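You operate a simulated robot arm through the tools that you are given. There is no shell and no other tool. Be economical: measure what you need, move in short steps, check, and stop when the job is done.

You run a simulated robot arm. Do the job below in one go: nothing can be reset, and whatever is moved stays where it is left.

Task
Put things in order on the dining table top. At the end: the yellow biscuit pack (marked "OAT") from the dining table top is on the orange saucer; the teal ribbon tin stands where the orange drink can (marked "LEMON") stood; the grey wilted plant from the dining table top stands on top of the teal coaster box; the orange drink can stands where the grey wilted plant stood; whatever was shut is shut again. Leave all else as you found it, and nothing knocked over.

The check looks at the end state, three seconds after you hand in, the way a careful person would. Anything else that was tipped, shoved, dropped, spilled or broken makes it a failure.

Robot
A 6-joint arm with a two-finger parallel gripper, fixed in place. Base frame: the origin is at the foot of the arm, x ahead of it, y to its left, z up; the work surface is at about z = 0. Readings come in mm, rad, newtons and seconds.
With the tool pointing down near the work surface it reaches from about 180 to 460 mm from the base axis. Its first joint turns from -1.222 to 1.222 rad. Payload 1.9 kg.
The TCP is the grasp point between the finger pads, 23 mm short of the fingertips. In the tool frame z runs along the fingers and y along their closing line. Largest opening 94 mm; finger width 38, thickness 10; the body of the gripper, 54 by 96 mm, starts 39 mm behind the TCP.
Orientation is told as [roll, pitch, yaw] about the base's x, y, z axes, in that order, counted from this pose: with the fingers straight down and closing along the base's y, the tool's x points along the base's -x, its y along +y and its z along -z.

Tools
- The arm moves only by the tool apply_moves. Its argument "motion" is a list of rows, each an object of numbers (a shift or turn left out is 0, a gripper value left out holds the last): "hand": the opening, from 0 (shut) to 1 (fully open); "x", "y", "z": the shift along the tool's x, y, z in units of 500 mm (1.0 is 500 mm); "wx", "wy", "wz": the turn, a rotation vector about the tool's x, y, z in units of 120 degrees (1.0 is 120 degrees). In form: [{"hand": .., "x": .., "y": .., "z": .., "wx": .., "wy": .., "wz": ..}, ...]. A call has 1 to 20 rows; each row is the pose to reach, as a shift and turn from the pose commanded when the call began, along the tool's axes at that moment. A call with a number of a shift or a turn outside -1 to 1 is refused whole. Rows are played at 5 a second. More than 50 mm and 0.15 rad between two rows, or a gripper value outside its range, and nothing of the call is played. A pose out of reach is approached as far as the arm can. The call stops where the force on the tool passes 40 N (or 10 N more than at its start, if that is more) or the arm is blocked; 0.2 s more then pass. Each finger travels about 108 mm/s and halts on what it meets, pressing with about 45 N; the grip force reading is that of the motor and also rises with nothing between the fingers. The clock runs only during rows and for 0.2 s after the last one: add rows that repeat a pose to give the fingers time. It gives the time, the measured TCP pose, the force on the tool (base axes), the opening and the grip force at its end, in the units of the frame above (readings bear some noise).
- Cameras (640 x 400 px; columns grow to the right, rows downward): "scene" is fixed at [64.6, 326.7, 416.3]; the picture's right is [-0.64, -0.77, 0.00], its down [-0.51, 0.42, -0.75] and it looks along [0.58, -0.48, -0.66] (base axes); focal length 214 px, centre (320, 200). "wrist" rides on the gripper at [-39, 0, -44] in the tool frame; the picture's right is [0.00, -1.00, 0.00], its down [0.97, 0.00, -0.24] and it looks along [0.24, 0.00, 0.97] (tool axes); focal length 218 px, centre (320, 200).
- camera(camera): a new picture of that camera. It takes no simulated time.
- point_at(camera, pixels): there is no depth. For up to 12 entries [column, row, z] of the newest picture of that camera ("zoom" is the newest enlarged one), the place [x, y] in the base frame at which the ray of that pixel passes the height z, good to about 2 mm. It takes no simulated time.
- close_up(camera, box): a new picture of the part [left, top, right, bottom] of that camera's present view, enlarged. It takes no simulated time.
- hand_in(): hands the job in; it is judged then, once.

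Keep the steps short. Do not move on a guess: measure, check each grasp and each placing, and mend mistakes. In all there are 80 turns and 54 pictures (those below and enlarged ones count). Leave the gripper open and the arm clear of the work at the hand-in unless told otherwise, and finish with a single line.

The tools are called after "Call:" as name(argument=value, ...) on one line, values as JSON. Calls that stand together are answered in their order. apply_moves: Moves the arm, as the interface text tells. Its arguments: {"type":"object","properties":{"motion":{"type":"array","items":{"type":"object","properties":{"hand":{"type":"number"},"x":{"type":"number"},"y":{"type":"number"},"z":{"type":"number"},"wx":{"type":"number"},"wy":{"type":"number"},"wz":{"type":"number"}}}}},"required":["motion"]} The other tools are called the same way: camera (camera) takes a picture; point_at (camera, pixels) gives the place at which the rays of pixels pass given heights; close_up (camera, box) takes an enlarged picture of a part of a camera's view; hand_in () hands the job in.

At the start:

```text
time_s: 0.0
eef_pos: [309.1, -116.6, 341.9]
ee_rot: [0.001, -0.001, -0.002]
ft_force: [0.2, 1.8, -0.4]
gripper_width: 93.7
gripper_force: 0.2
```

scene: 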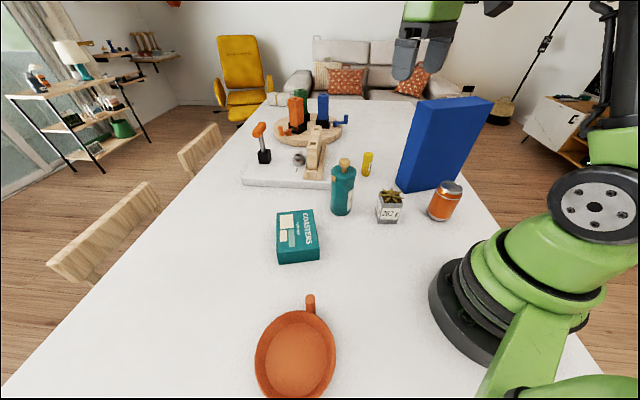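
wrist: 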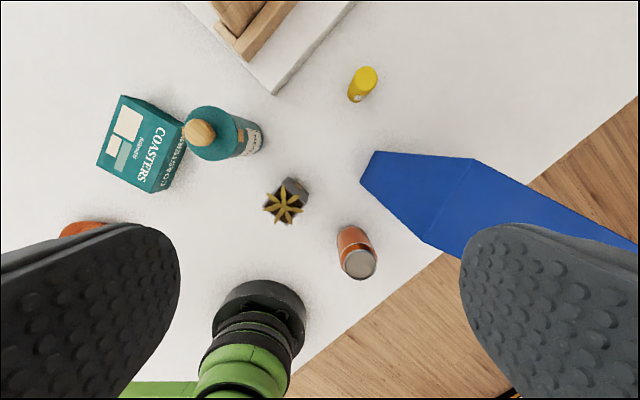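

I see the coaster box, a teal bottle, the plant, the orange can, a yellow item, a blue board and a carousel. I'll zoom in to identify the biscuit pack and the ribbon tin.

Call:
close_up(camera="scene", box=[230, 80, 390, 200])

Call:
close_up(camera="scene", box=[320, 130, 480, 230])

Call:
close_up(camera="scene", box=[240, 200, 400, 400])

```text
3.33 times, centred on (310, 140) of scene
```

zoom: 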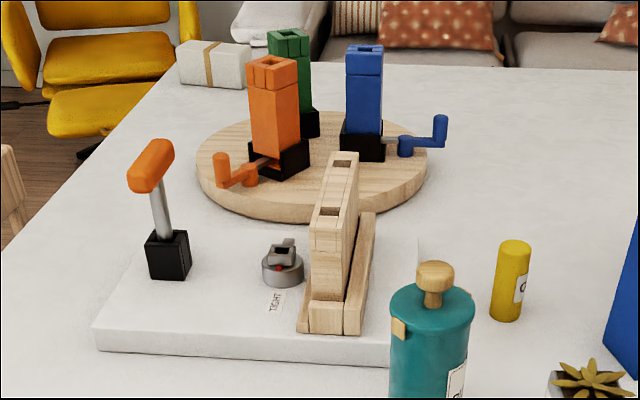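

```text
4.00 times, centred on (400, 180) of scene
```

zoom: 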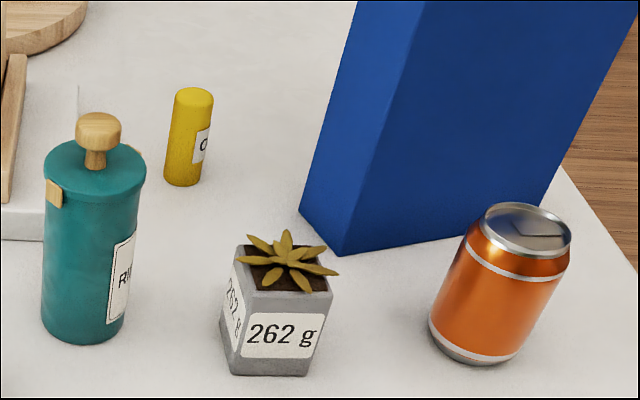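

```text
2.00 times, centred on (320, 300) of scene
```

zoom: 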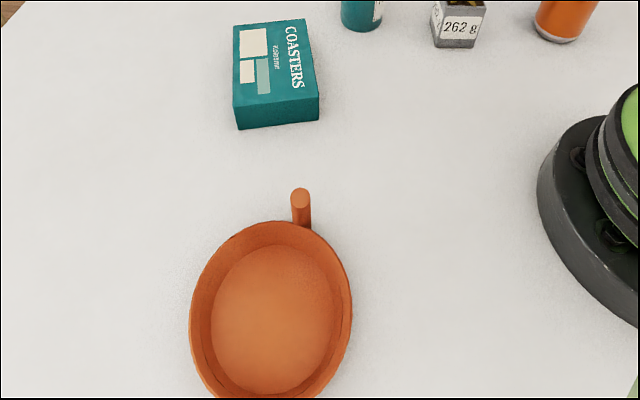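

The teal canister's label starts "RI", so it is the ribbon tin. The small yellow cylinder is marked "O..". Next I'll measure the base points on the table in the scene view, with top points in the wrist view as a check.

Call:
point_at(camera="scene", pixels=[[330.5, 210, 0], [351, 210, 0], [340, 215.5, 0], [377.5, 223, 0], [396.7, 224.2, 0], [375, 210, 0], [428, 212, 0], [447, 219, 0], [437, 220.5, 0], [361.5, 175, 0], [370.3, 175.5, 0], [366, 177, 0]])

Call:
point_at(camera="wrist", pixels=[[199, 133, 120], [207, 133, 100], [284, 203, 55], [359, 264, 70], [353, 240, 0], [367, 75, 50], [357, 98, 0], [292, 186, 40], [375, 151, 0], [361, 181, 0], [423, 241, 0], [475, 158, 160]])

Call:
point_at(camera="scene", pixels=[[276, 264, 0], [319, 262, 0], [312, 210, 30], [278, 214, 30], [319, 248, 30], [279, 251, 30], [260, 385, 0], [335, 350, 0], [295, 360, 5], [310, 298, 30], [395, 190, 0], [404, 194, 0]])

Call:
close_up(camera="wrist", box=[80, 50, 400, 290])

```text
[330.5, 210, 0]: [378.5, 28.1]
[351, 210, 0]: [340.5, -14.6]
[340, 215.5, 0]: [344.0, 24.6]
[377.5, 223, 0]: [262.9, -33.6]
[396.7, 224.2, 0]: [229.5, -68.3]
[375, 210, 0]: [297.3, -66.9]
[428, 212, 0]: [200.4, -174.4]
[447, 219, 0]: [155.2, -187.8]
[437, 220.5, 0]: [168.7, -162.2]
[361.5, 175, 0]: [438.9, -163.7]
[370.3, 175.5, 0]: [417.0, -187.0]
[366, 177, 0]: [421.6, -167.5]
```

```text
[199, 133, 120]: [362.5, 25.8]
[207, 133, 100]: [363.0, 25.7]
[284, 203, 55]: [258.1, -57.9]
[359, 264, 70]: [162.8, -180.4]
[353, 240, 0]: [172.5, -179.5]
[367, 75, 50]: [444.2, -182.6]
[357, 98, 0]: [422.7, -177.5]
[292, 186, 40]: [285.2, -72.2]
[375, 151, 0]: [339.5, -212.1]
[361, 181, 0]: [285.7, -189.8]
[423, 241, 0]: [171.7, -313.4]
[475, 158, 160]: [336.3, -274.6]
```

```text
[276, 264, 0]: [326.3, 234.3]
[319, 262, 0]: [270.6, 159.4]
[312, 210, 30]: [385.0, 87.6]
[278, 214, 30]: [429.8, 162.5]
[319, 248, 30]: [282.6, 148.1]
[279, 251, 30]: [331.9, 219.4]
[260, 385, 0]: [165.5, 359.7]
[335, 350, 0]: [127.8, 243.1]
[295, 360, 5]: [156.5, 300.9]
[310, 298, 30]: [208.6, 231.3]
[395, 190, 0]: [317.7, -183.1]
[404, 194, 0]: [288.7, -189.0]
```

```text
1.67 times, centred on (240, 170) of wrist
```

zoom: 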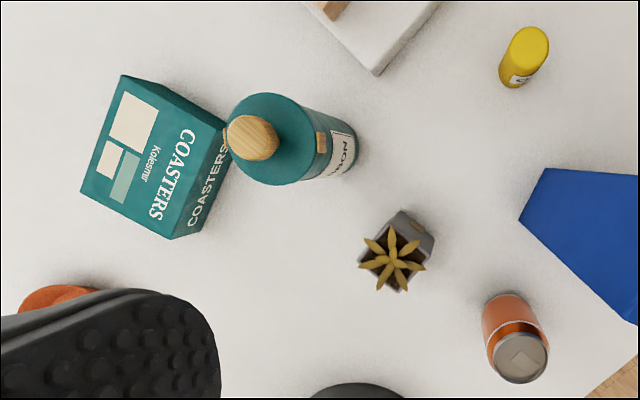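

Rough places: can (175,-180), plant (270,-62), tin (362,8), yellow pack (430,-178), coaster box (345,155), saucer (160,300), and the blue box corner near (287,-190). I'll lower to z≈200 above the plant for better pictures.

Call:
apply_moves(motion=[{"hand": 1, "x": 0.022, "y": 0.027, "z": 0.071}, {"x": 0.044, "y": 0.055, "z": 0.142}, {"x": 0.066, "y": 0.082, "z": 0.213}, {"x": 0.08, "y": 0.11, "z": 0.284}])

Call:
camera(camera="wrist")

```text
time_s: 1.0
eef_pos: [268.3, -62.7, 199.1]
ee_rot: [0.003, 0.002, -0.001]
ft_force: [0.5, 0.3, -0.8]
gripper_width: 94.1
gripper_force: 0.0
```

```text
47 pictures are left
```

wrist: 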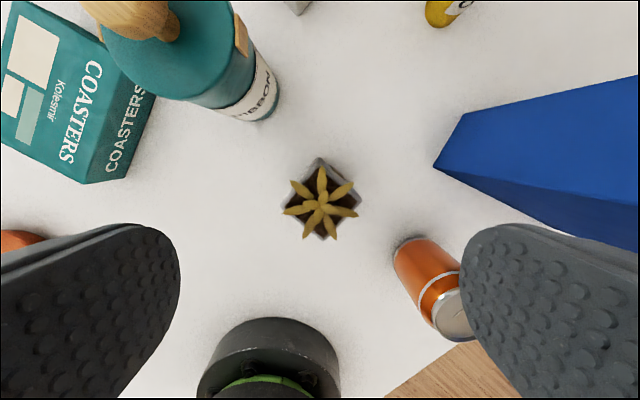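

Call:
close_up(camera="wrist", box=[256, 145, 384, 255])

Call:
close_up(camera="scene", box=[265, 150, 415, 275])

```text
3.64 times, centred on (320, 200) of wrist
```

zoom: 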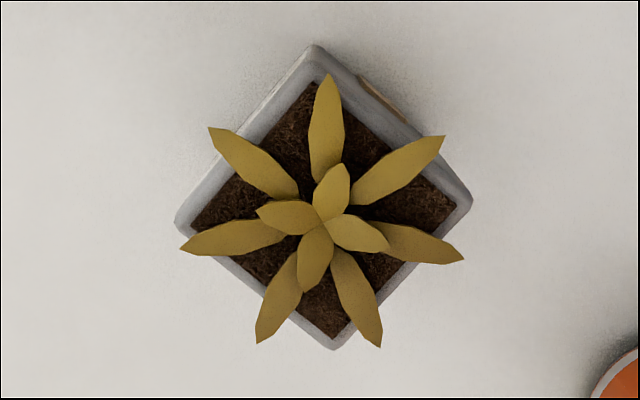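

```text
3.20 times, centred on (340, 212) of scene
```

zoom: 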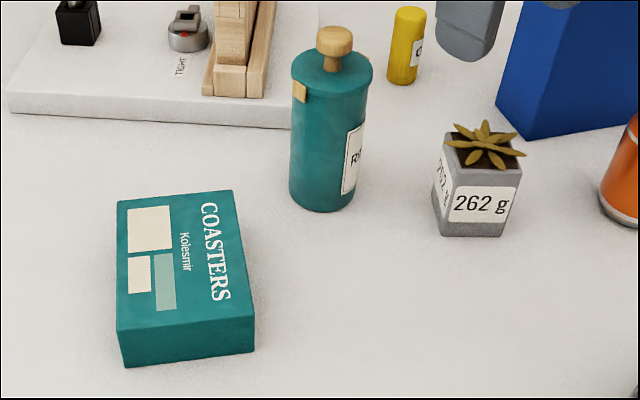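

Call:
point_at(camera="wrist", pixels=[[318, 157.9, 45], [361, 200, 45], [324, 240.6, 45], [281, 206.8, 45], [398, 240, 0], [432, 250, 0], [470, 175, 0], [433, 166, 0], [270, 110, 0], [216, 112, 0], [425, 20, 0], [84, 184, 0]])

Call:
point_at(camera="zoom", pixels=[[442, 236, 0], [500, 237, 0], [432, 198, 0], [448, 184, 45], [518, 187, 45], [444, 150, 45], [125, 366, 0], [254, 351, 0], [117, 332, 40], [255, 317, 40], [118, 202, 40], [232, 191, 40]])

```text
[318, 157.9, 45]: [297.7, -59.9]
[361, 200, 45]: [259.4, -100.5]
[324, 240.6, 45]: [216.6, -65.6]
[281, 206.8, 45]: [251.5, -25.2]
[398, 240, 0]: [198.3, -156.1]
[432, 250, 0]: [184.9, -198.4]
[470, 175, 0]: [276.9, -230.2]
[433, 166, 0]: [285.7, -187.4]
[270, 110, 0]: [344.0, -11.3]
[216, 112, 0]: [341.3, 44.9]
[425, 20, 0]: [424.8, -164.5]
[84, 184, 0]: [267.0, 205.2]
```

```text
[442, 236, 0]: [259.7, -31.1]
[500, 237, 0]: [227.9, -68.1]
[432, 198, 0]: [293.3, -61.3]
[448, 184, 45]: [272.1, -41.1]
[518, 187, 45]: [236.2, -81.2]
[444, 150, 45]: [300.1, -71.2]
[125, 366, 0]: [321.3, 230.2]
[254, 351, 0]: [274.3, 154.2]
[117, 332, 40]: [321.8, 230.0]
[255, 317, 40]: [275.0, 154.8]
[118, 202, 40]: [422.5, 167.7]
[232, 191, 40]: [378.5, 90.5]
```

The coaster box has height ≈40, centre ≈(349,161) and yaw ≈-32°. The pot centre is ≈(260.5,-64.5), with faces at 49°/-41° and a rim near 60 high. I'll turn the gripper to yaw -41° above the pot and lower to 150.

Call:
apply_moves(motion=[{"hand": 1, "x": 0.0156, "y": -0.003, "z": 0.02, "wz": 0.068}, {"x": 0.0156, "y": -0.003, "z": 0.04, "wz": 0.137}, {"x": 0.0156, "y": -0.003, "z": 0.06, "wz": 0.205}, {"x": 0.0156, "y": -0.003, "z": 0.08, "wz": 0.274}, {"x": 0.0156, "y": -0.003, "z": 0.098, "wz": 0.342}, {"x": 0.0156, "y": -0.003, "z": 0.098, "wz": 0.342}])

Call:
camera(camera="wrist")

```text
time_s: 2.4
eef_pos: [261.0, -64.4, 151.1]
ee_rot: [0.001, -0.001, -0.719]
ft_force: [-0.8, 0.1, 0.4]
gripper_width: 94.0
gripper_force: 0.0
```

```text
44 pictures are left
```

wrist: 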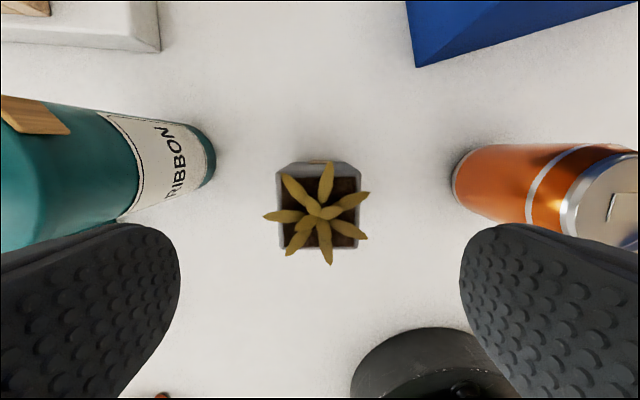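

The pot is square to the fingers and centred at column 320. Descending to TCP z≈48.

Call:
apply_moves(motion=[{"hand": 1, "z": 0.06}, {"z": 0.12}, {"z": 0.17}, {"z": 0.206}, {"z": 0.206}])

Call:
close_up(camera="scene", box=[320, 130, 480, 230])

```text
time_s: 3.6
eef_pos: [262.8, -63.8, 46.6]
ee_rot: [0.002, 0.0, -0.717]
ft_force: [-0.6, -0.1, -0.1]
gripper_width: 93.9
gripper_force: 0.1
```

```text
4.00 times, centred on (400, 180) of scene
```

zoom: 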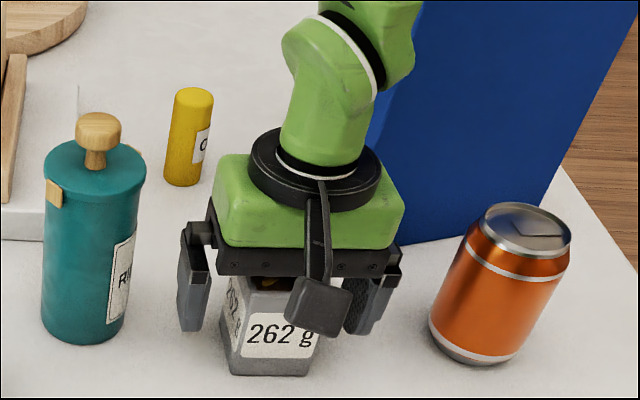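

Clear of the plant with no contact force. Closing the fingers.

Call:
apply_moves(motion=[{"hand": 0.6}, {"hand": 0.4}, {"hand": 0.4}, {"hand": 0.4}, {"hand": 0.4}])

```text
time_s: 4.8
eef_pos: [261.9, -64.5, 46.2]
ee_rot: [0.0, 0.001, -0.718]
ft_force: [0.7, 0.3, 0.0]
gripper_width: 49.7
gripper_force: 45.0
```

The grip is at 49.7 mm with 45 N, so it is on the pot. Lifting straight up.

Call:
apply_moves(motion=[{"hand": 0.4, "z": -0.04}, {"z": -0.12}, {"z": -0.2}, {"z": -0.28}, {"z": -0.32}])

Call:
camera(camera="scene")

```text
time_s: 6.0
eef_pos: [261.9, -65.3, 208.7]
ee_rot: [0.001, 0.0, -0.716]
ft_force: [0.1, -1.2, -1.8]
gripper_width: 49.7
gripper_force: 44.9
```

```text
42 pictures are left
```

scene: 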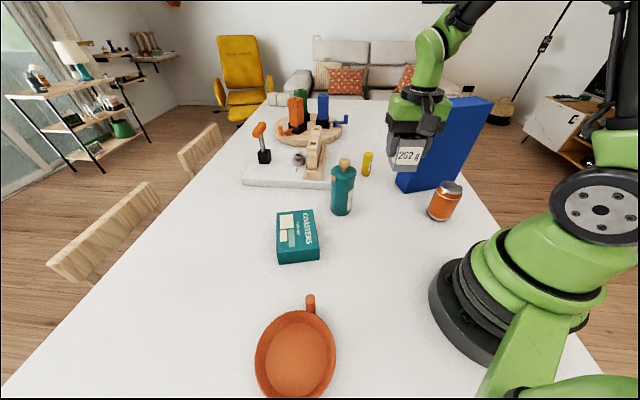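

Moving over the coaster box centre (349,161), staying high.

Call:
apply_moves(motion=[{"hand": 0.4, "x": 0.028, "y": 0.076}, {"x": 0.055, "y": 0.152}, {"x": 0.083, "y": 0.228}, {"x": 0.111, "y": 0.303}, {"x": 0.138, "y": 0.379}, {"x": 0.166, "y": 0.455}, {"x": 0.166, "y": 0.455}])

Call:
camera(camera="wrist")

```text
time_s: 7.6
eef_pos: [348.5, 161.8, 206.4]
ee_rot: [0.002, 0.0, -0.717]
ft_force: [0.3, 0.6, -3.1]
gripper_width: 49.6
gripper_force: 45.6
```

```text
41 pictures are left
```

wrist: 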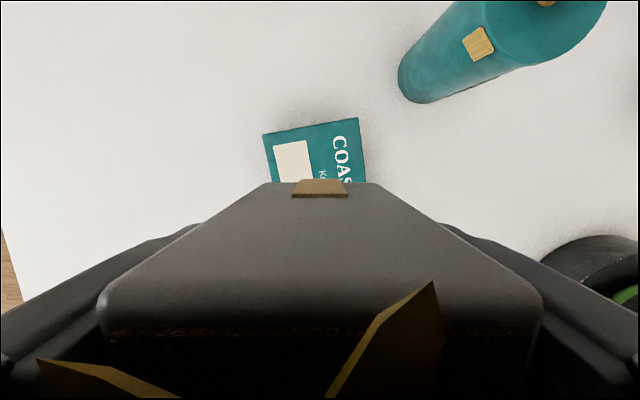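

Call:
point_at(camera="wrist", pixels=[[263, 135, 40], [358, 118, 40]])

```text
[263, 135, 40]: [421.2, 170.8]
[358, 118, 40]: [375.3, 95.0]
```

The box position is confirmed. Lowering toward contact, expected after 120 mm.

Call:
apply_moves(motion=[{"hand": 0.4, "z": 0.08}, {"z": 0.15}, {"z": 0.2}, {"z": 0.225}, {"z": 0.235}, {"z": 0.238}, {"z": 0.238}])

Call:
close_up(camera="scene", box=[240, 150, 370, 270])

```text
time_s: 8.9
eef_pos: [350.3, 163.6, 91.9]
ee_rot: [0.001, -0.001, -0.72]
ft_force: [-2.3, 0.8, 5.3]
gripper_width: 49.8
gripper_force: 45.1
stopped in row 6: the force on the tool passed its limit (the readings are from after the stop); the commanded pose is now the measured one
```

```text
3.33 times, centred on (305, 210) of scene
```

zoom: 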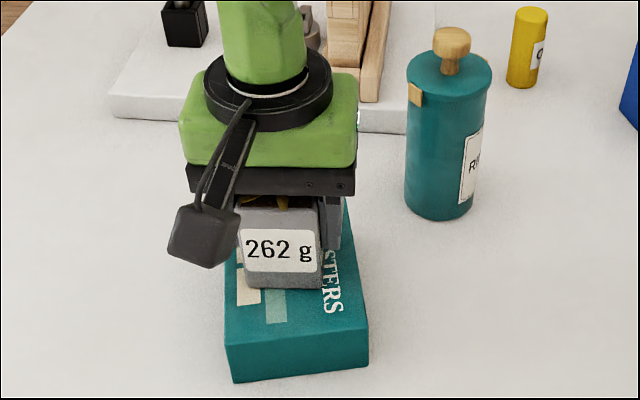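

Contact is made (5 N upward) and the pot sits on the box. Releasing slowly, then rising.

Call:
apply_moves(motion=[{"hand": 0.55}, {"hand": 0.6}, {"hand": 0.8}, {"hand": 1.0}, {"hand": 1.0}])

Call:
apply_moves(motion=[{"hand": 1, "z": -0.06}, {"z": -0.14}, {"z": -0.22}, {"z": -0.3}])

Call:
close_up(camera="scene", box=[240, 150, 370, 270])

Call:
camera(camera="wrist")

```text
time_s: 10.1
eef_pos: [348.4, 162.9, 91.4]
ee_rot: [0.001, 0.0, -0.719]
ft_force: [0.4, 1.0, -0.3]
gripper_width: 94.1
gripper_force: 0.0
```

```text
time_s: 11.1
eef_pos: [348.2, 165.1, 242.3]
ee_rot: [0.003, 0.0, -0.719]
ft_force: [0.0, 0.0, -0.5]
gripper_width: 94.3
gripper_force: 0.1
```

```text
3.33 times, centred on (305, 210) of scene
```

zoom: 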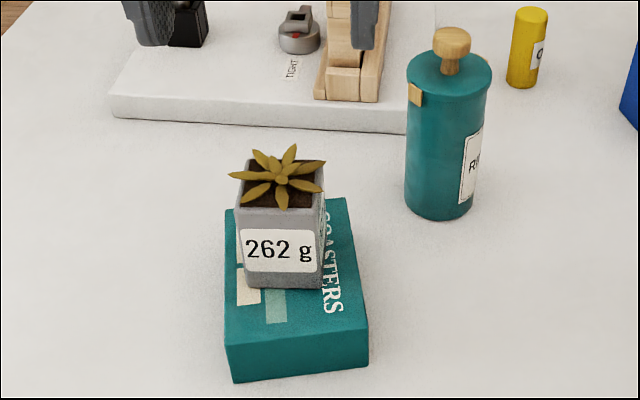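

```text
38 pictures are left
```

wrist: 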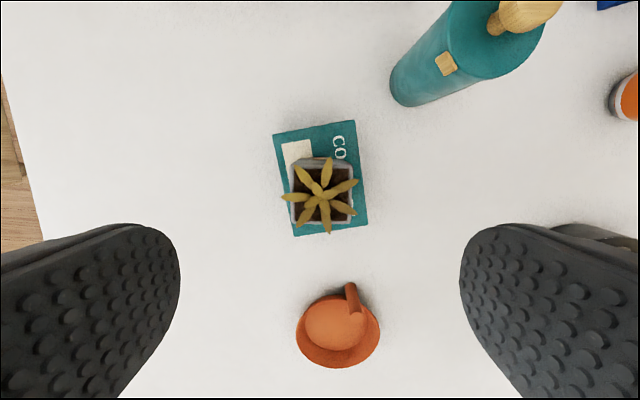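

The plant stands on the box. Next is the can, so I'll move high to above (178,-180), keeping this yaw because it lies parallel to the blue box's near face.

Call:
apply_moves(motion=[{"hand": 1, "x": -0.02, "y": -0.075}, {"x": -0.04, "y": -0.15}, {"x": -0.06, "y": -0.225}, {"x": -0.08, "y": -0.3}, {"x": -0.1, "y": -0.375}, {"x": -0.12, "y": -0.45}, {"x": -0.14, "y": -0.525}, {"x": -0.158, "y": -0.6}, {"x": -0.178, "y": -0.675}, {"x": -0.197, "y": -0.744}, {"x": -0.197, "y": -0.744}])

Call:
camera(camera="wrist")

Call:
camera(camera="scene")

```text
time_s: 13.5
eef_pos: [174.1, -182.5, 243.6]
ee_rot: [0.002, 0.0, -0.718]
ft_force: [1.0, -0.2, 0.8]
gripper_width: 94.1
gripper_force: 0.1
```

```text
37 pictures are left
```

wrist: 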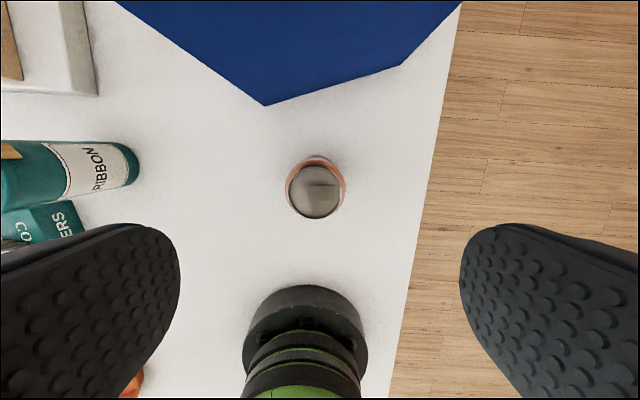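

```text
36 pictures are left
```

scene: 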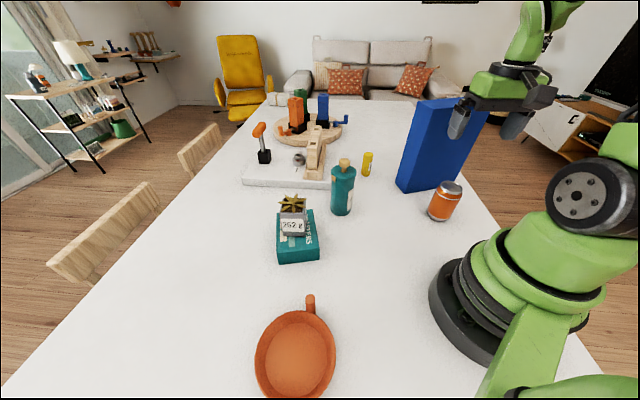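

Call:
close_up(camera="wrist", box=[256, 120, 384, 240])

Call:
close_up(camera="scene", box=[405, 170, 485, 230])

```text
3.33 times, centred on (320, 180) of wrist
```

zoom: 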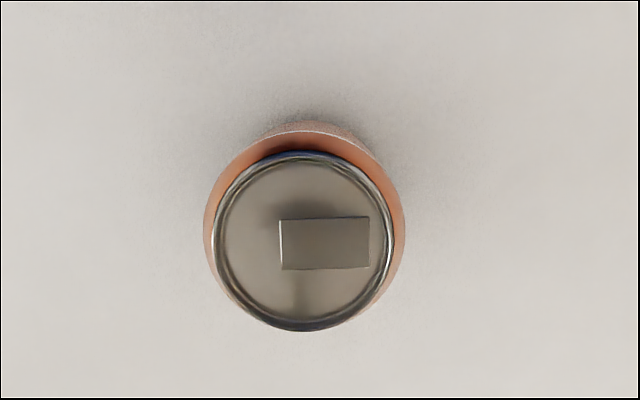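

```text
6.67 times, centred on (445, 200) of scene
```

zoom: 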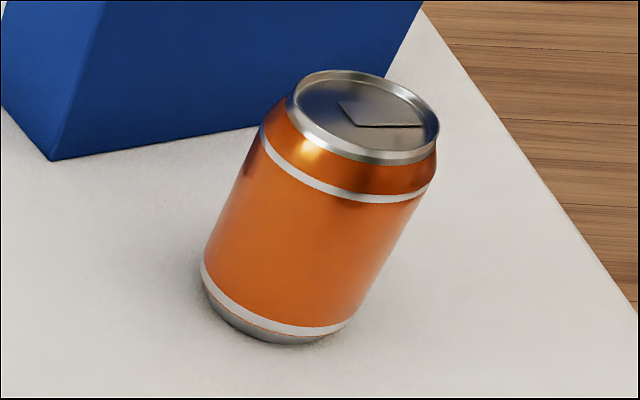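

Call:
point_at(camera="wrist", pixels=[[315.2, 192, 65], [315.2, 192, 75], [315.2, 192, 85], [286, 190, 60], [346, 187, 60], [316, 155.5, 10], [266, 105, 0], [400, 65, 0], [140, 165, 0]])

Call:
point_at(camera="zoom", pixels=[[272, 312, 0], [368, 105, 75], [368, 105, 85], [51, 160, 0]])

```text
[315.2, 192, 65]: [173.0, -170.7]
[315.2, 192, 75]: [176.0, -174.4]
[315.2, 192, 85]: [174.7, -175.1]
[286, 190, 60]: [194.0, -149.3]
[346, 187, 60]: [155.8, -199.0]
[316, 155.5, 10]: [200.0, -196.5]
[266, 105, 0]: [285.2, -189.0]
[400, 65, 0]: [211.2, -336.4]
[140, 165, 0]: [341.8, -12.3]
```

```text
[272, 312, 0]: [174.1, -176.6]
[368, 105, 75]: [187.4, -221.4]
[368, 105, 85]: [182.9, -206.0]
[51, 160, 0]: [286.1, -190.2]
```

Can centre ≈(175,-177), Ø≈55, height ≈105. The blue box's near face is about 100 mm away. Shifting 3 to 4.5 mm and descending to TCP z≈77.

Call:
apply_moves(motion=[{"hand": 1, "x": 0.006, "y": 0.009, "z": 0.08}, {"x": 0.006, "y": 0.009, "z": 0.16}, {"x": 0.006, "y": 0.009, "z": 0.24}, {"x": 0.006, "y": 0.009, "z": 0.3}, {"x": 0.006, "y": 0.009, "z": 0.333}, {"x": 0.006, "y": 0.009, "z": 0.333}])

Call:
close_up(camera="scene", box=[370, 90, 530, 230])

```text
time_s: 14.9
eef_pos: [176.5, -176.7, 75.1]
ee_rot: [0.001, 0.001, -0.719]
ft_force: [0.5, -0.4, 0.4]
gripper_width: 93.9
gripper_force: 0.1
```

```text
2.86 times, centred on (450, 160) of scene
```

zoom: 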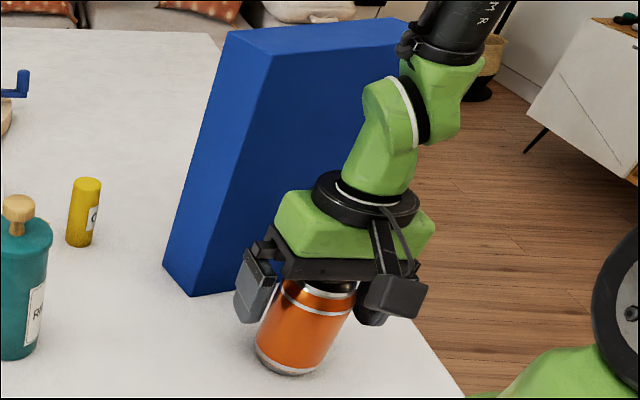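

The can is between the fingers and its lid is below the body. Closing.

Call:
apply_moves(motion=[{"hand": 0.7}, {"hand": 0.5}, {"hand": 0.45}, {"hand": 0.45}, {"hand": 0.45}])

```text
time_s: 16.1
eef_pos: [176.6, -175.6, 75.0]
ee_rot: [0.001, 0.001, -0.719]
ft_force: [0.0, 0.3, -0.5]
gripper_width: 56.3
gripper_force: 45.2
```

Gripped at 56.3 mm. Lifting 50 mm, moving to the plant's old place (261,-64.5) and lowering to just above the table.

Call:
apply_moves(motion=[{"hand": 0.45, "z": -0.05}, {"z": -0.1}, {"x": 0.005, "y": 0.07, "z": -0.1}, {"x": 0.01, "y": 0.14, "z": -0.1}, {"x": 0.015, "y": 0.21, "z": -0.1}, {"x": 0.0194, "y": 0.279, "z": -0.1}, {"x": 0.0194, "y": 0.279, "z": -0.1}])

Call:
camera(camera="scene")

```text
time_s: 17.7
eef_pos: [261.9, -66.1, 124.1]
ee_rot: [0.001, 0.002, -0.721]
ft_force: [0.2, -0.3, -0.3]
gripper_width: 56.1
gripper_force: 45.1
```

```text
32 pictures are left
```

scene: 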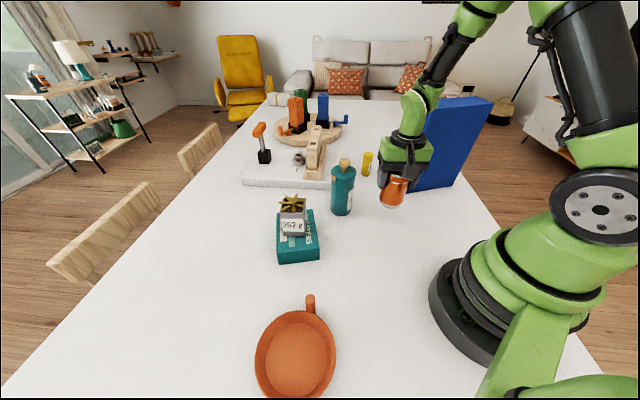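

Call:
apply_moves(motion=[{"hand": 0.45, "z": 0.05}, {"z": 0.085}, {"z": 0.095}, {"z": 0.099}, {"z": 0.099}])

```text
time_s: 18.9
eef_pos: [263.0, -65.3, 75.8]
ee_rot: [0.001, 0.0, -0.72]
ft_force: [0.4, 0.4, -0.3]
gripper_width: 56.4
gripper_force: 44.3
```

Call:
apply_moves(motion=[{"hand": 0.45, "z": 0.001}, {"hand": 0.6, "z": 0.001}, {"hand": 0.65, "z": 0.001}, {"hand": 0.8, "z": 0.001}, {"hand": 1.0, "z": 0.001}, {"hand": 1.0, "z": 0.001}])

Call:
apply_moves(motion=[{"hand": 1, "z": -0.05}, {"z": -0.13}, {"z": -0.21}, {"z": -0.29}, {"z": -0.35}])

Call:
camera(camera="wrist")

Call:
camera(camera="scene")

```text
time_s: 20.3
eef_pos: [262.4, -65.3, 74.8]
ee_rot: [0.002, 0.0, -0.719]
ft_force: [0.4, 0.8, -0.1]
gripper_width: 94.0
gripper_force: 0.1
```

```text
time_s: 21.5
eef_pos: [263.6, -67.7, 251.1]
ee_rot: [0.002, 0.0, -0.719]
ft_force: [0.0, -0.5, 0.3]
gripper_width: 94.0
gripper_force: 0.0
```

```text
31 pictures are left
```

wrist: 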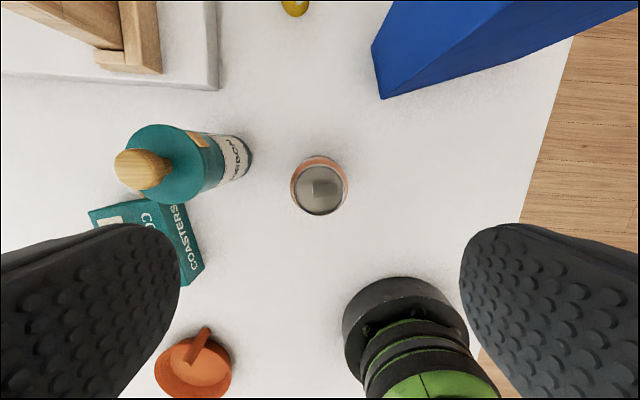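

```text
30 pictures are left
```

scene: 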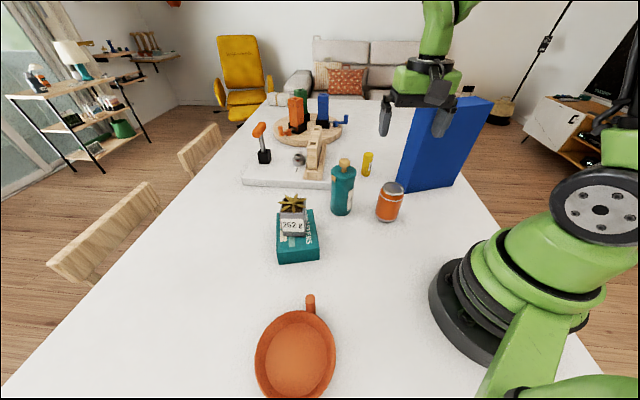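

The can stands in the plant's old place. Now the ribbon tin: by my rays the knob top is ~160 high and the lid ~127, so I need to know where the lid seam is. Taking a close look.

Call:
close_up(camera="scene", box=[315, 150, 411, 225])

Call:
close_up(camera="wrist", box=[90, 100, 270, 220])

```text
5.33 times, centred on (363, 188) of scene
```

zoom: 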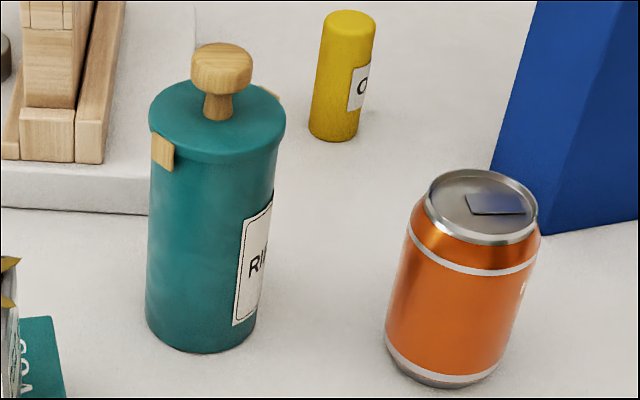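

```text
3.33 times, centred on (180, 160) of wrist
```

zoom: 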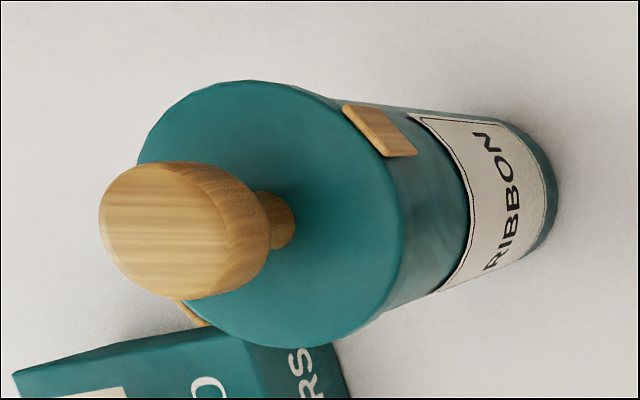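

The lid has clips and a wider rim, so I must hold the body below it. That calls for a tilted grasp. First the tin's base circle and the neighbouring obstacles need measuring.

Call:
point_at(camera="zoom", pixels=[[556, 190, 0], [545, 235, 0], [548, 145, 0], [267, 215, 127], [178, 232, 160]])

Call:
point_at(camera="scene", pixels=[[330.6, 210.9, 0], [351, 212.4, 0], [340.5, 216.5, 0], [344, 171.6, 127], [344.6, 159, 160], [330, 190, 0], [307, 181, 20], [325, 183, 20]])

Call:
point_at(camera="wrist", pixels=[[320, 192, 105], [219, 90, 0], [160, 72, 20], [97, 55, 20], [380, 98, 0], [192, 363, 10], [240, 240, 0]])

```text
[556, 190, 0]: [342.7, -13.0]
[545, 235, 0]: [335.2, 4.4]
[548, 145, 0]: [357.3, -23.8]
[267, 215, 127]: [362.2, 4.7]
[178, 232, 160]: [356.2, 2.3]
```

```text
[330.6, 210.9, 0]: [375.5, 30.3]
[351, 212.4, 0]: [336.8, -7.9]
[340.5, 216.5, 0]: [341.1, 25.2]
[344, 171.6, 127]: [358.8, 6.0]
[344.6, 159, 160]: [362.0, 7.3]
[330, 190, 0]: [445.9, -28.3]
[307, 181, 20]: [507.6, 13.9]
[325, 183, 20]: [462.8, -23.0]
```

```text
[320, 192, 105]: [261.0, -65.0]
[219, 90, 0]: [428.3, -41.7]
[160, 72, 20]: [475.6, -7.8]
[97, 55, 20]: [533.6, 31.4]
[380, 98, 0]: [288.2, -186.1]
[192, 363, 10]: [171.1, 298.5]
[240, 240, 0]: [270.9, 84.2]
```

Tin axis ≈(361,5.5), r≈27. Plan: approach from the -y side with the tool tilted 55° toward +y, camera side down, gripping the body at z≈85. First I'll move to (361,-93) at z≈251 and yaw -90°.

Call:
apply_moves(motion=[{"hand": 1, "x": -0.026, "y": 0.013, "wz": 0.058}, {"x": -0.052, "y": 0.026, "wz": 0.116}, {"x": -0.078, "y": 0.039, "wz": 0.174}, {"x": -0.105, "y": 0.052, "wz": 0.232}, {"x": -0.131, "y": 0.064, "wz": 0.29}, {"x": -0.157, "y": 0.077, "wz": 0.349}, {"x": -0.184, "y": 0.089, "wz": 0.407}, {"x": -0.184, "y": 0.089, "wz": 0.407}])

```text
time_s: 23.3
eef_pos: [360.6, -92.8, 249.4]
ee_rot: [0.002, 0.003, -1.573]
ft_force: [-0.7, -0.4, 0.4]
gripper_width: 94.0
gripper_force: 0.0
```

Now tilting 55° in place.

Call:
apply_moves(motion=[{"hand": 1, "wy": 0.0655}, {"wy": 0.131}, {"wy": 0.196}, {"wy": 0.262}, {"wy": 0.327}, {"wy": 0.393}, {"wy": 0.458}, {"wy": 0.458}])

Call:
camera(camera="scene")

```text
time_s: 25.1
eef_pos: [360.8, -92.6, 249.4]
ee_rot: [0.006, 0.962, -1.57]
ft_force: [0.1, 0.6, -0.7]
gripper_width: 93.8
gripper_force: 0.1
```

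```text
27 pictures are left
```

scene: 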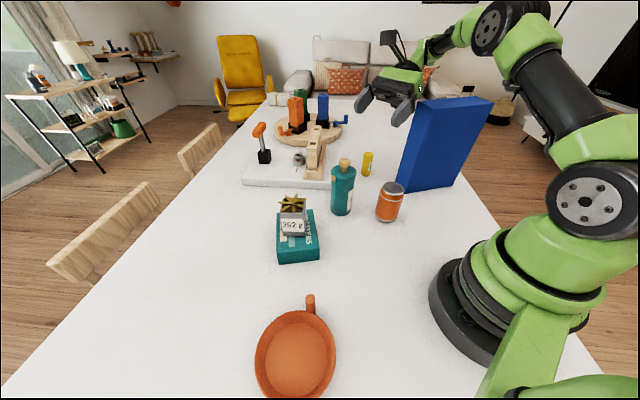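

The tool now points toward +y. A low standoff would put the wrist near the blue box, so I'll shift over the tin at this height (tips ≈220, knob 160) and descend vertically.

Call:
apply_moves(motion=[{"hand": 1, "x": 0.0345, "z": 0.049}, {"x": 0.069, "z": 0.098}, {"x": 0.1033, "z": 0.1474}, {"x": 0.1033, "z": 0.1474}])

Call:
camera(camera="wrist")

Call:
camera(camera="scene")

```text
time_s: 26.1
eef_pos: [361.6, -1.1, 247.5]
ee_rot: [0.002, 0.961, -1.57]
ft_force: [0.2, 0.6, -0.1]
gripper_width: 93.8
gripper_force: 0.1
```

```text
26 pictures are left
```

wrist: 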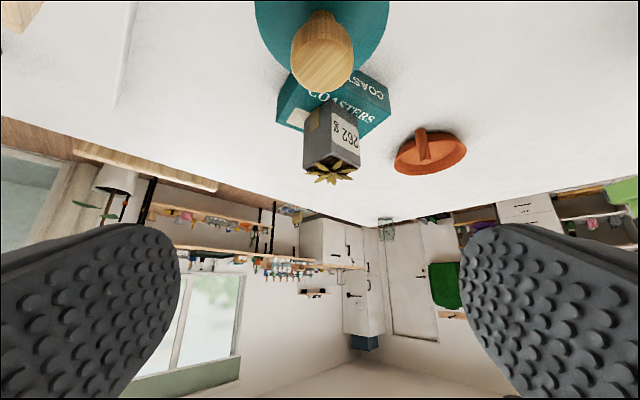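

```text
25 pictures are left
```

scene: 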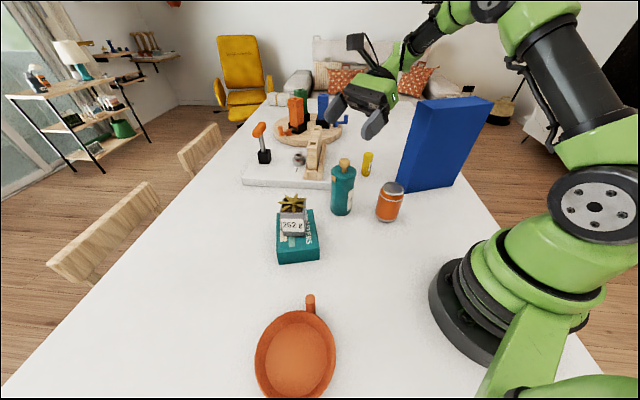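

The knob is centred between the fingers (column 322). Descending 90 mm first.

Call:
apply_moves(motion=[{"hand": 1, "x": -0.049, "z": 0.0344}, {"x": -0.0983, "z": 0.0689}, {"x": -0.1474, "z": 0.1033}, {"x": -0.1474, "z": 0.1033}])

Call:
close_up(camera="scene", box=[300, 30, 530, 230])

```text
time_s: 27.1
eef_pos: [360.2, -1.8, 158.8]
ee_rot: [0.003, 0.959, -1.57]
ft_force: [-1.0, 0.6, 0.4]
gripper_width: 93.9
gripper_force: 0.0
```

```text
2.00 times, centred on (415, 130) of scene
```

zoom: 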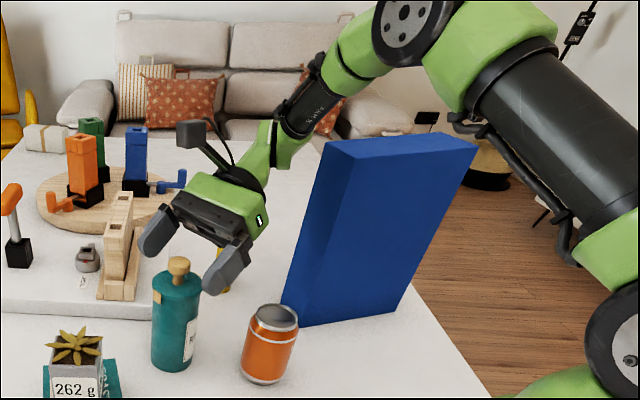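

Clear on all sides. The wrist is about 80 mm from the blue box. Descending the remaining 66 mm.

Call:
apply_moves(motion=[{"hand": 1, "x": -0.036, "z": 0.0252}, {"x": -0.072, "z": 0.0505}, {"x": -0.095, "z": 0.0666}, {"x": -0.108, "z": 0.0757}, {"x": -0.108, "z": 0.0757}])

Call:
close_up(camera="scene", box=[300, 70, 460, 230])

```text
time_s: 28.3
eef_pos: [361.1, -1.9, 93.5]
ee_rot: [0.003, 0.959, -1.569]
ft_force: [0.6, -1.1, 0.5]
gripper_width: 94.1
gripper_force: 0.1
```

```text
2.50 times, centred on (380, 150) of scene
```

zoom: 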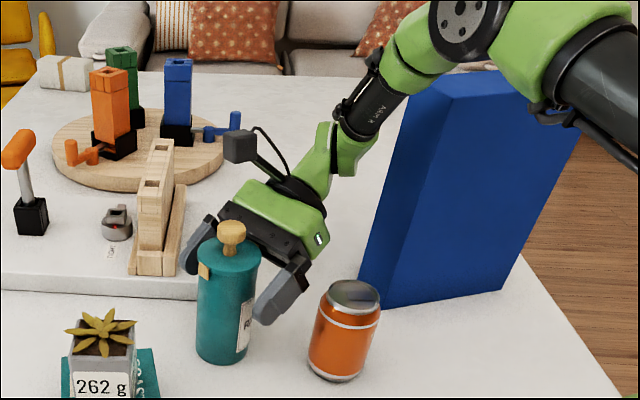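

No contact, the tin body is between the fingers and its lid is above them. Closing.

Call:
apply_moves(motion=[{"hand": 0.7}, {"hand": 0.55}, {"hand": 0.45}, {"hand": 0.45}, {"hand": 0.45}, {"hand": 0.45}])

Call:
close_up(camera="scene", box=[300, 120, 420, 220])

```text
time_s: 29.7
eef_pos: [360.7, -3.0, 94.1]
ee_rot: [0.005, 0.96, -1.569]
ft_force: [-1.7, 0.7, 0.3]
gripper_width: 57.4
gripper_force: 44.9
```

```text
4.00 times, centred on (360, 170) of scene
```

zoom: 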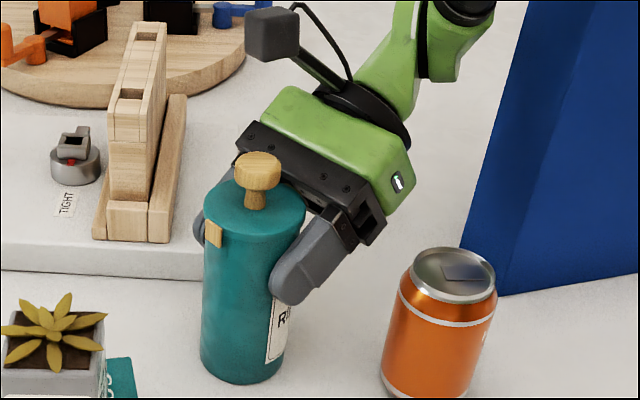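

Holding the body at 57.4 mm below the lid. Lifting vertically 20 mm, then up to 170 mm.

Call:
apply_moves(motion=[{"hand": 0.45, "x": 0.0164, "z": -0.0115}, {"x": 0.0328, "z": -0.023}, {"x": 0.0328, "z": -0.023}])

Call:
close_up(camera="scene", box=[300, 120, 420, 220])

```text
time_s: 30.5
eef_pos: [359.7, -2.4, 113.9]
ee_rot: [0.005, 0.959, -1.571]
ft_force: [0.4, 0.2, -2.3]
gripper_width: 57.5
gripper_force: 44.7
```

```text
4.00 times, centred on (360, 170) of scene
```

zoom: 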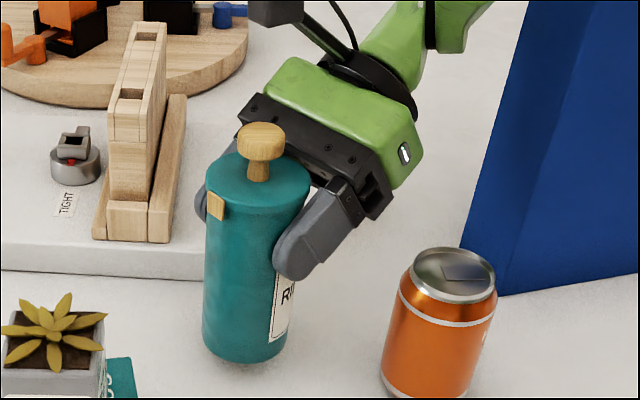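

The tin is lifted upright. Raising another 150 mm.

Call:
apply_moves(motion=[{"hand": 0.45, "x": 0.0491, "z": -0.0344}, {"x": 0.0983, "z": -0.0689}, {"x": 0.1474, "z": -0.1033}, {"x": 0.1966, "z": -0.1378}, {"x": 0.2457, "z": -0.1722}, {"x": 0.2457, "z": -0.1722}])

```text
time_s: 31.9
eef_pos: [362.0, -1.3, 263.6]
ee_rot: [0.001, 0.96, -1.569]
ft_force: [0.6, 0.2, -2.1]
gripper_width: 57.2
gripper_force: 45.2
```

Moving over the can's old place while yawing -15° about the vertical, which keeps the wrist off the blue box.

Call:
apply_moves(motion=[{"hand": 0.45, "x": -0.03, "y": -0.0537, "z": -0.0428, "wx": -0.0146, "wz": 0.0103}, {"x": -0.06, "y": -0.1074, "z": -0.0857, "wx": -0.0293, "wz": 0.0205}, {"x": -0.09, "y": -0.1611, "z": -0.1285, "wx": -0.0439, "wz": 0.0308}, {"x": -0.12, "y": -0.2149, "z": -0.1713, "wx": -0.0585, "wz": 0.041}, {"x": -0.15, "y": -0.2686, "z": -0.2141, "wx": -0.0731, "wz": 0.0513}, {"x": -0.18, "y": -0.3223, "z": -0.257, "wx": -0.0878, "wz": 0.0615}, {"x": -0.21, "y": -0.376, "z": -0.2998, "wx": -0.1024, "wz": 0.0718}, {"x": -0.21, "y": -0.376, "z": -0.2998, "wx": -0.1024, "wz": 0.0718}])

Call:
camera(camera="scene")

```text
time_s: 33.7
eef_pos: [173.2, -184.7, 264.7]
ee_rot: [0.005, 0.962, -1.832]
ft_force: [-1.1, -0.3, -2.5]
gripper_width: 57.3
gripper_force: 44.7
```

```text
20 pictures are left
```

scene: 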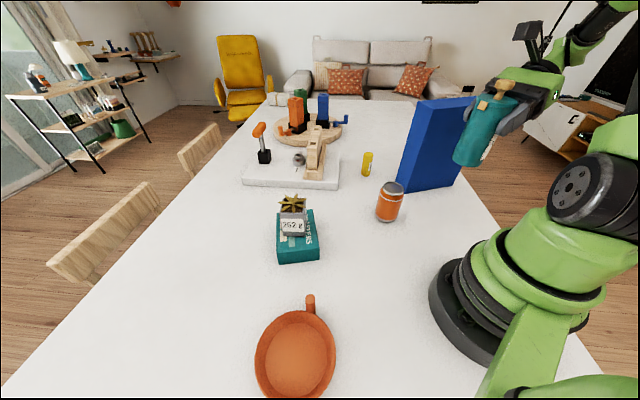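

Pose reached exactly. Lowering 120 mm, then checking clearance to the blue box.

Call:
apply_moves(motion=[{"hand": 0.45, "x": -0.0491, "z": 0.0344}, {"x": -0.0983, "z": 0.0689}, {"x": -0.1474, "z": 0.1033}, {"x": -0.1966, "z": 0.1378}, {"x": -0.1966, "z": 0.1378}])

Call:
close_up(camera="scene", box=[370, 40, 600, 230])

```text
time_s: 34.9
eef_pos: [173.4, -184.2, 144.4]
ee_rot: [0.005, 0.96, -1.831]
ft_force: [-0.7, -0.6, -1.3]
gripper_width: 57.2
gripper_force: 45.2
```

```text
2.11 times, centred on (485, 135) of scene
```

zoom: 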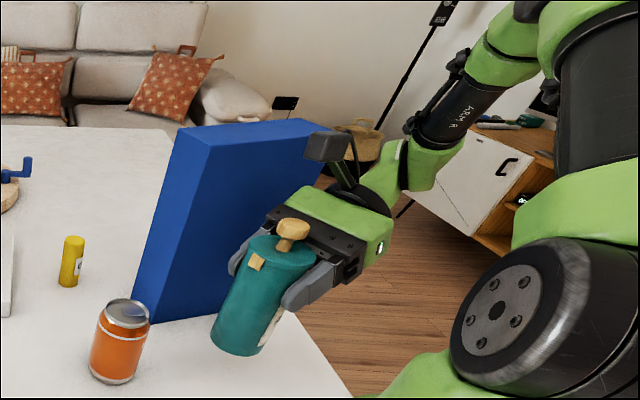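

Clear of the blue box and upright. Lowering the last ~50 mm gently.

Call:
apply_moves(motion=[{"hand": 0.45, "x": -0.0491, "z": 0.0344}, {"x": -0.07, "z": 0.0491}, {"x": -0.0778, "z": 0.0545}, {"x": -0.0803, "z": 0.0563}, {"x": -0.0815, "z": 0.0571}, {"x": -0.0815, "z": 0.0571}])

```text
time_s: 36.3
eef_pos: [172.8, -183.1, 94.3]
ee_rot: [0.002, 0.961, -1.835]
ft_force: [-3.7, 0.3, 12.9]
gripper_width: 57.4
gripper_force: 45.0
```

Contact at 12.9 N, so the tin is on the table. Releasing, then retreating vertically.

Call:
apply_moves(motion=[{"hand": 0.6}, {"hand": 0.65}, {"hand": 0.8}, {"hand": 1.0}, {"hand": 1.0}])

Call:
apply_moves(motion=[{"hand": 1, "x": 0.0246, "z": -0.0172}, {"x": 0.0737, "z": -0.0517}, {"x": 0.1228, "z": -0.0861}, {"x": 0.1966, "z": -0.1378}, {"x": 0.2621, "z": -0.1837}, {"x": 0.2785, "z": -0.1952}])

Call:
camera(camera="scene")

```text
time_s: 37.5
eef_pos: [173.8, -185.3, 95.6]
ee_rot: [0.004, 0.962, -1.831]
ft_force: [0.3, 0.8, -0.5]
gripper_width: 93.8
gripper_force: 0.2
```

```text
time_s: 38.9
eef_pos: [173.8, -187.0, 263.4]
ee_rot: [0.001, 0.962, -1.832]
ft_force: [0.1, 0.6, 0.5]
gripper_width: 93.9
gripper_force: 0.2
```

```text
18 pictures are left
```

scene: 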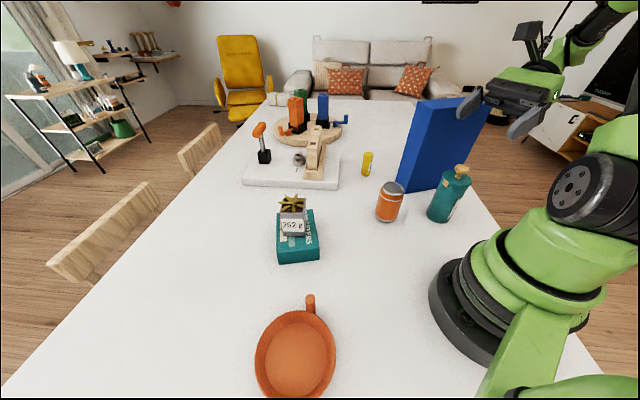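

The tin stands where the can was. Next is the yellow pack, so I'll zoom on it and on the saucer.

Call:
close_up(camera="scene", box=[336, 135, 400, 190])

```text
7.27 times, centred on (368, 162) of scene
```

zoom: 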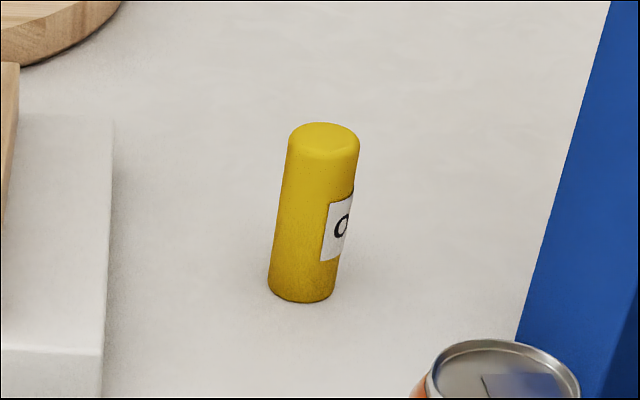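

Call:
point_at(camera="zoom", pixels=[[302, 284, 0], [269, 282, 0], [334, 288, 0], [302, 302, 0], [324, 140, 50], [324, 140, 60], [324, 140, 70], [324, 140, 80], [112, 370, 0]])

```text
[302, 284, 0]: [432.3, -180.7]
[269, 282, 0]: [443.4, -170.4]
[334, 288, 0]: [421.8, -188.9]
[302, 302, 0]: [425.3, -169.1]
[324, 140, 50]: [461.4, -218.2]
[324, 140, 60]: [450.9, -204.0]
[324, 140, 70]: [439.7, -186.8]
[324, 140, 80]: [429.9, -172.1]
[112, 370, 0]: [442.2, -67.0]
```

Pack centre ≈(433,-181), height ≈74, Ø≈28, at radius 469, so I'll lean the tool 25° outward to reach it. First I'll bring the tool upright and raise it to z≈328, above the 260 mm blue box.

Call:
apply_moves(motion=[{"hand": 1, "x": 0.0152, "z": -0.0107, "wy": -0.0655}, {"x": 0.0304, "z": -0.0213, "wy": -0.131}, {"x": 0.0456, "z": -0.032, "wy": -0.196}, {"x": 0.0609, "z": -0.0426, "wy": -0.262}, {"x": 0.0761, "z": -0.0533, "wy": -0.327}, {"x": 0.0913, "z": -0.0639, "wy": -0.393}, {"x": 0.1065, "z": -0.0746, "wy": -0.458}, {"x": 0.1065, "z": -0.0746, "wy": -0.458}])

```text
time_s: 40.7
eef_pos: [173.3, -184.4, 329.7]
ee_rot: [0.002, -0.001, -1.835]
ft_force: [0.1, -0.9, -0.3]
gripper_width: 93.9
gripper_force: 0.1
```

Now moving to (385,-110) while yawing to -50°.

Call:
apply_moves(motion=[{"hand": 1, "x": 0.0361, "y": 0.053, "wz": -0.0655}, {"x": 0.0723, "y": 0.106, "wz": -0.131}, {"x": 0.1084, "y": 0.159, "wz": -0.196}, {"x": 0.1446, "y": 0.212, "wz": -0.262}, {"x": 0.1807, "y": 0.265, "wz": -0.327}, {"x": 0.2169, "y": 0.318, "wz": -0.393}, {"x": 0.253, "y": 0.371, "wz": -0.458}, {"x": 0.253, "y": 0.371, "wz": -0.458}])

```text
time_s: 42.5
eef_pos: [385.8, -111.6, 328.2]
ee_rot: [0.002, 0.0, -0.872]
ft_force: [0.2, 1.1, -0.8]
gripper_width: 93.9
gripper_force: 0.1
```

Tilting 25° outward while lowering to z≈200, with the fingers narrowed to 0.65.

Call:
apply_moves(motion=[{"hand": 0.65, "z": 0.065, "wy": -0.052}, {"z": 0.13, "wy": -0.104}, {"z": 0.195, "wy": -0.156}, {"z": 0.26, "wy": -0.208}, {"z": 0.26, "wy": -0.208}])

Call:
camera(camera="wrist")

Call:
camera(camera="scene")

```text
time_s: 43.7
eef_pos: [382.8, -111.9, 199.0]
ee_rot: [0.004, -0.436, -0.875]
ft_force: [-0.7, 0.1, 0.4]
gripper_width: 61.2
gripper_force: 0.0
```

```text
16 pictures are left
```

wrist: 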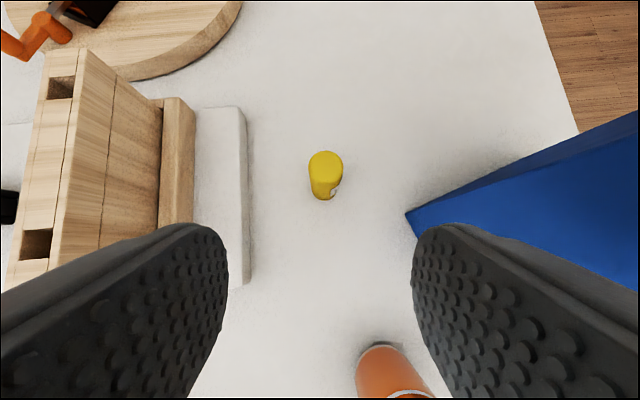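

```text
15 pictures are left
```

scene: 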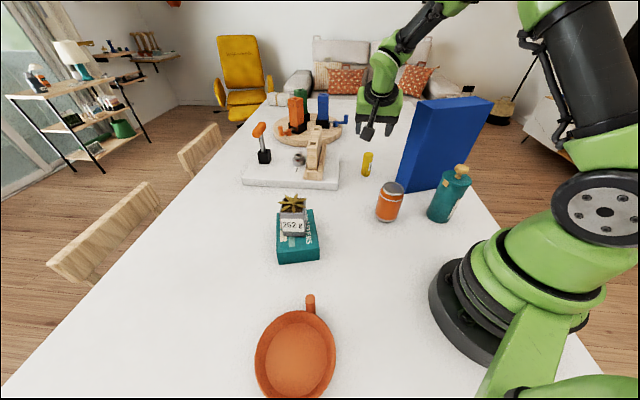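

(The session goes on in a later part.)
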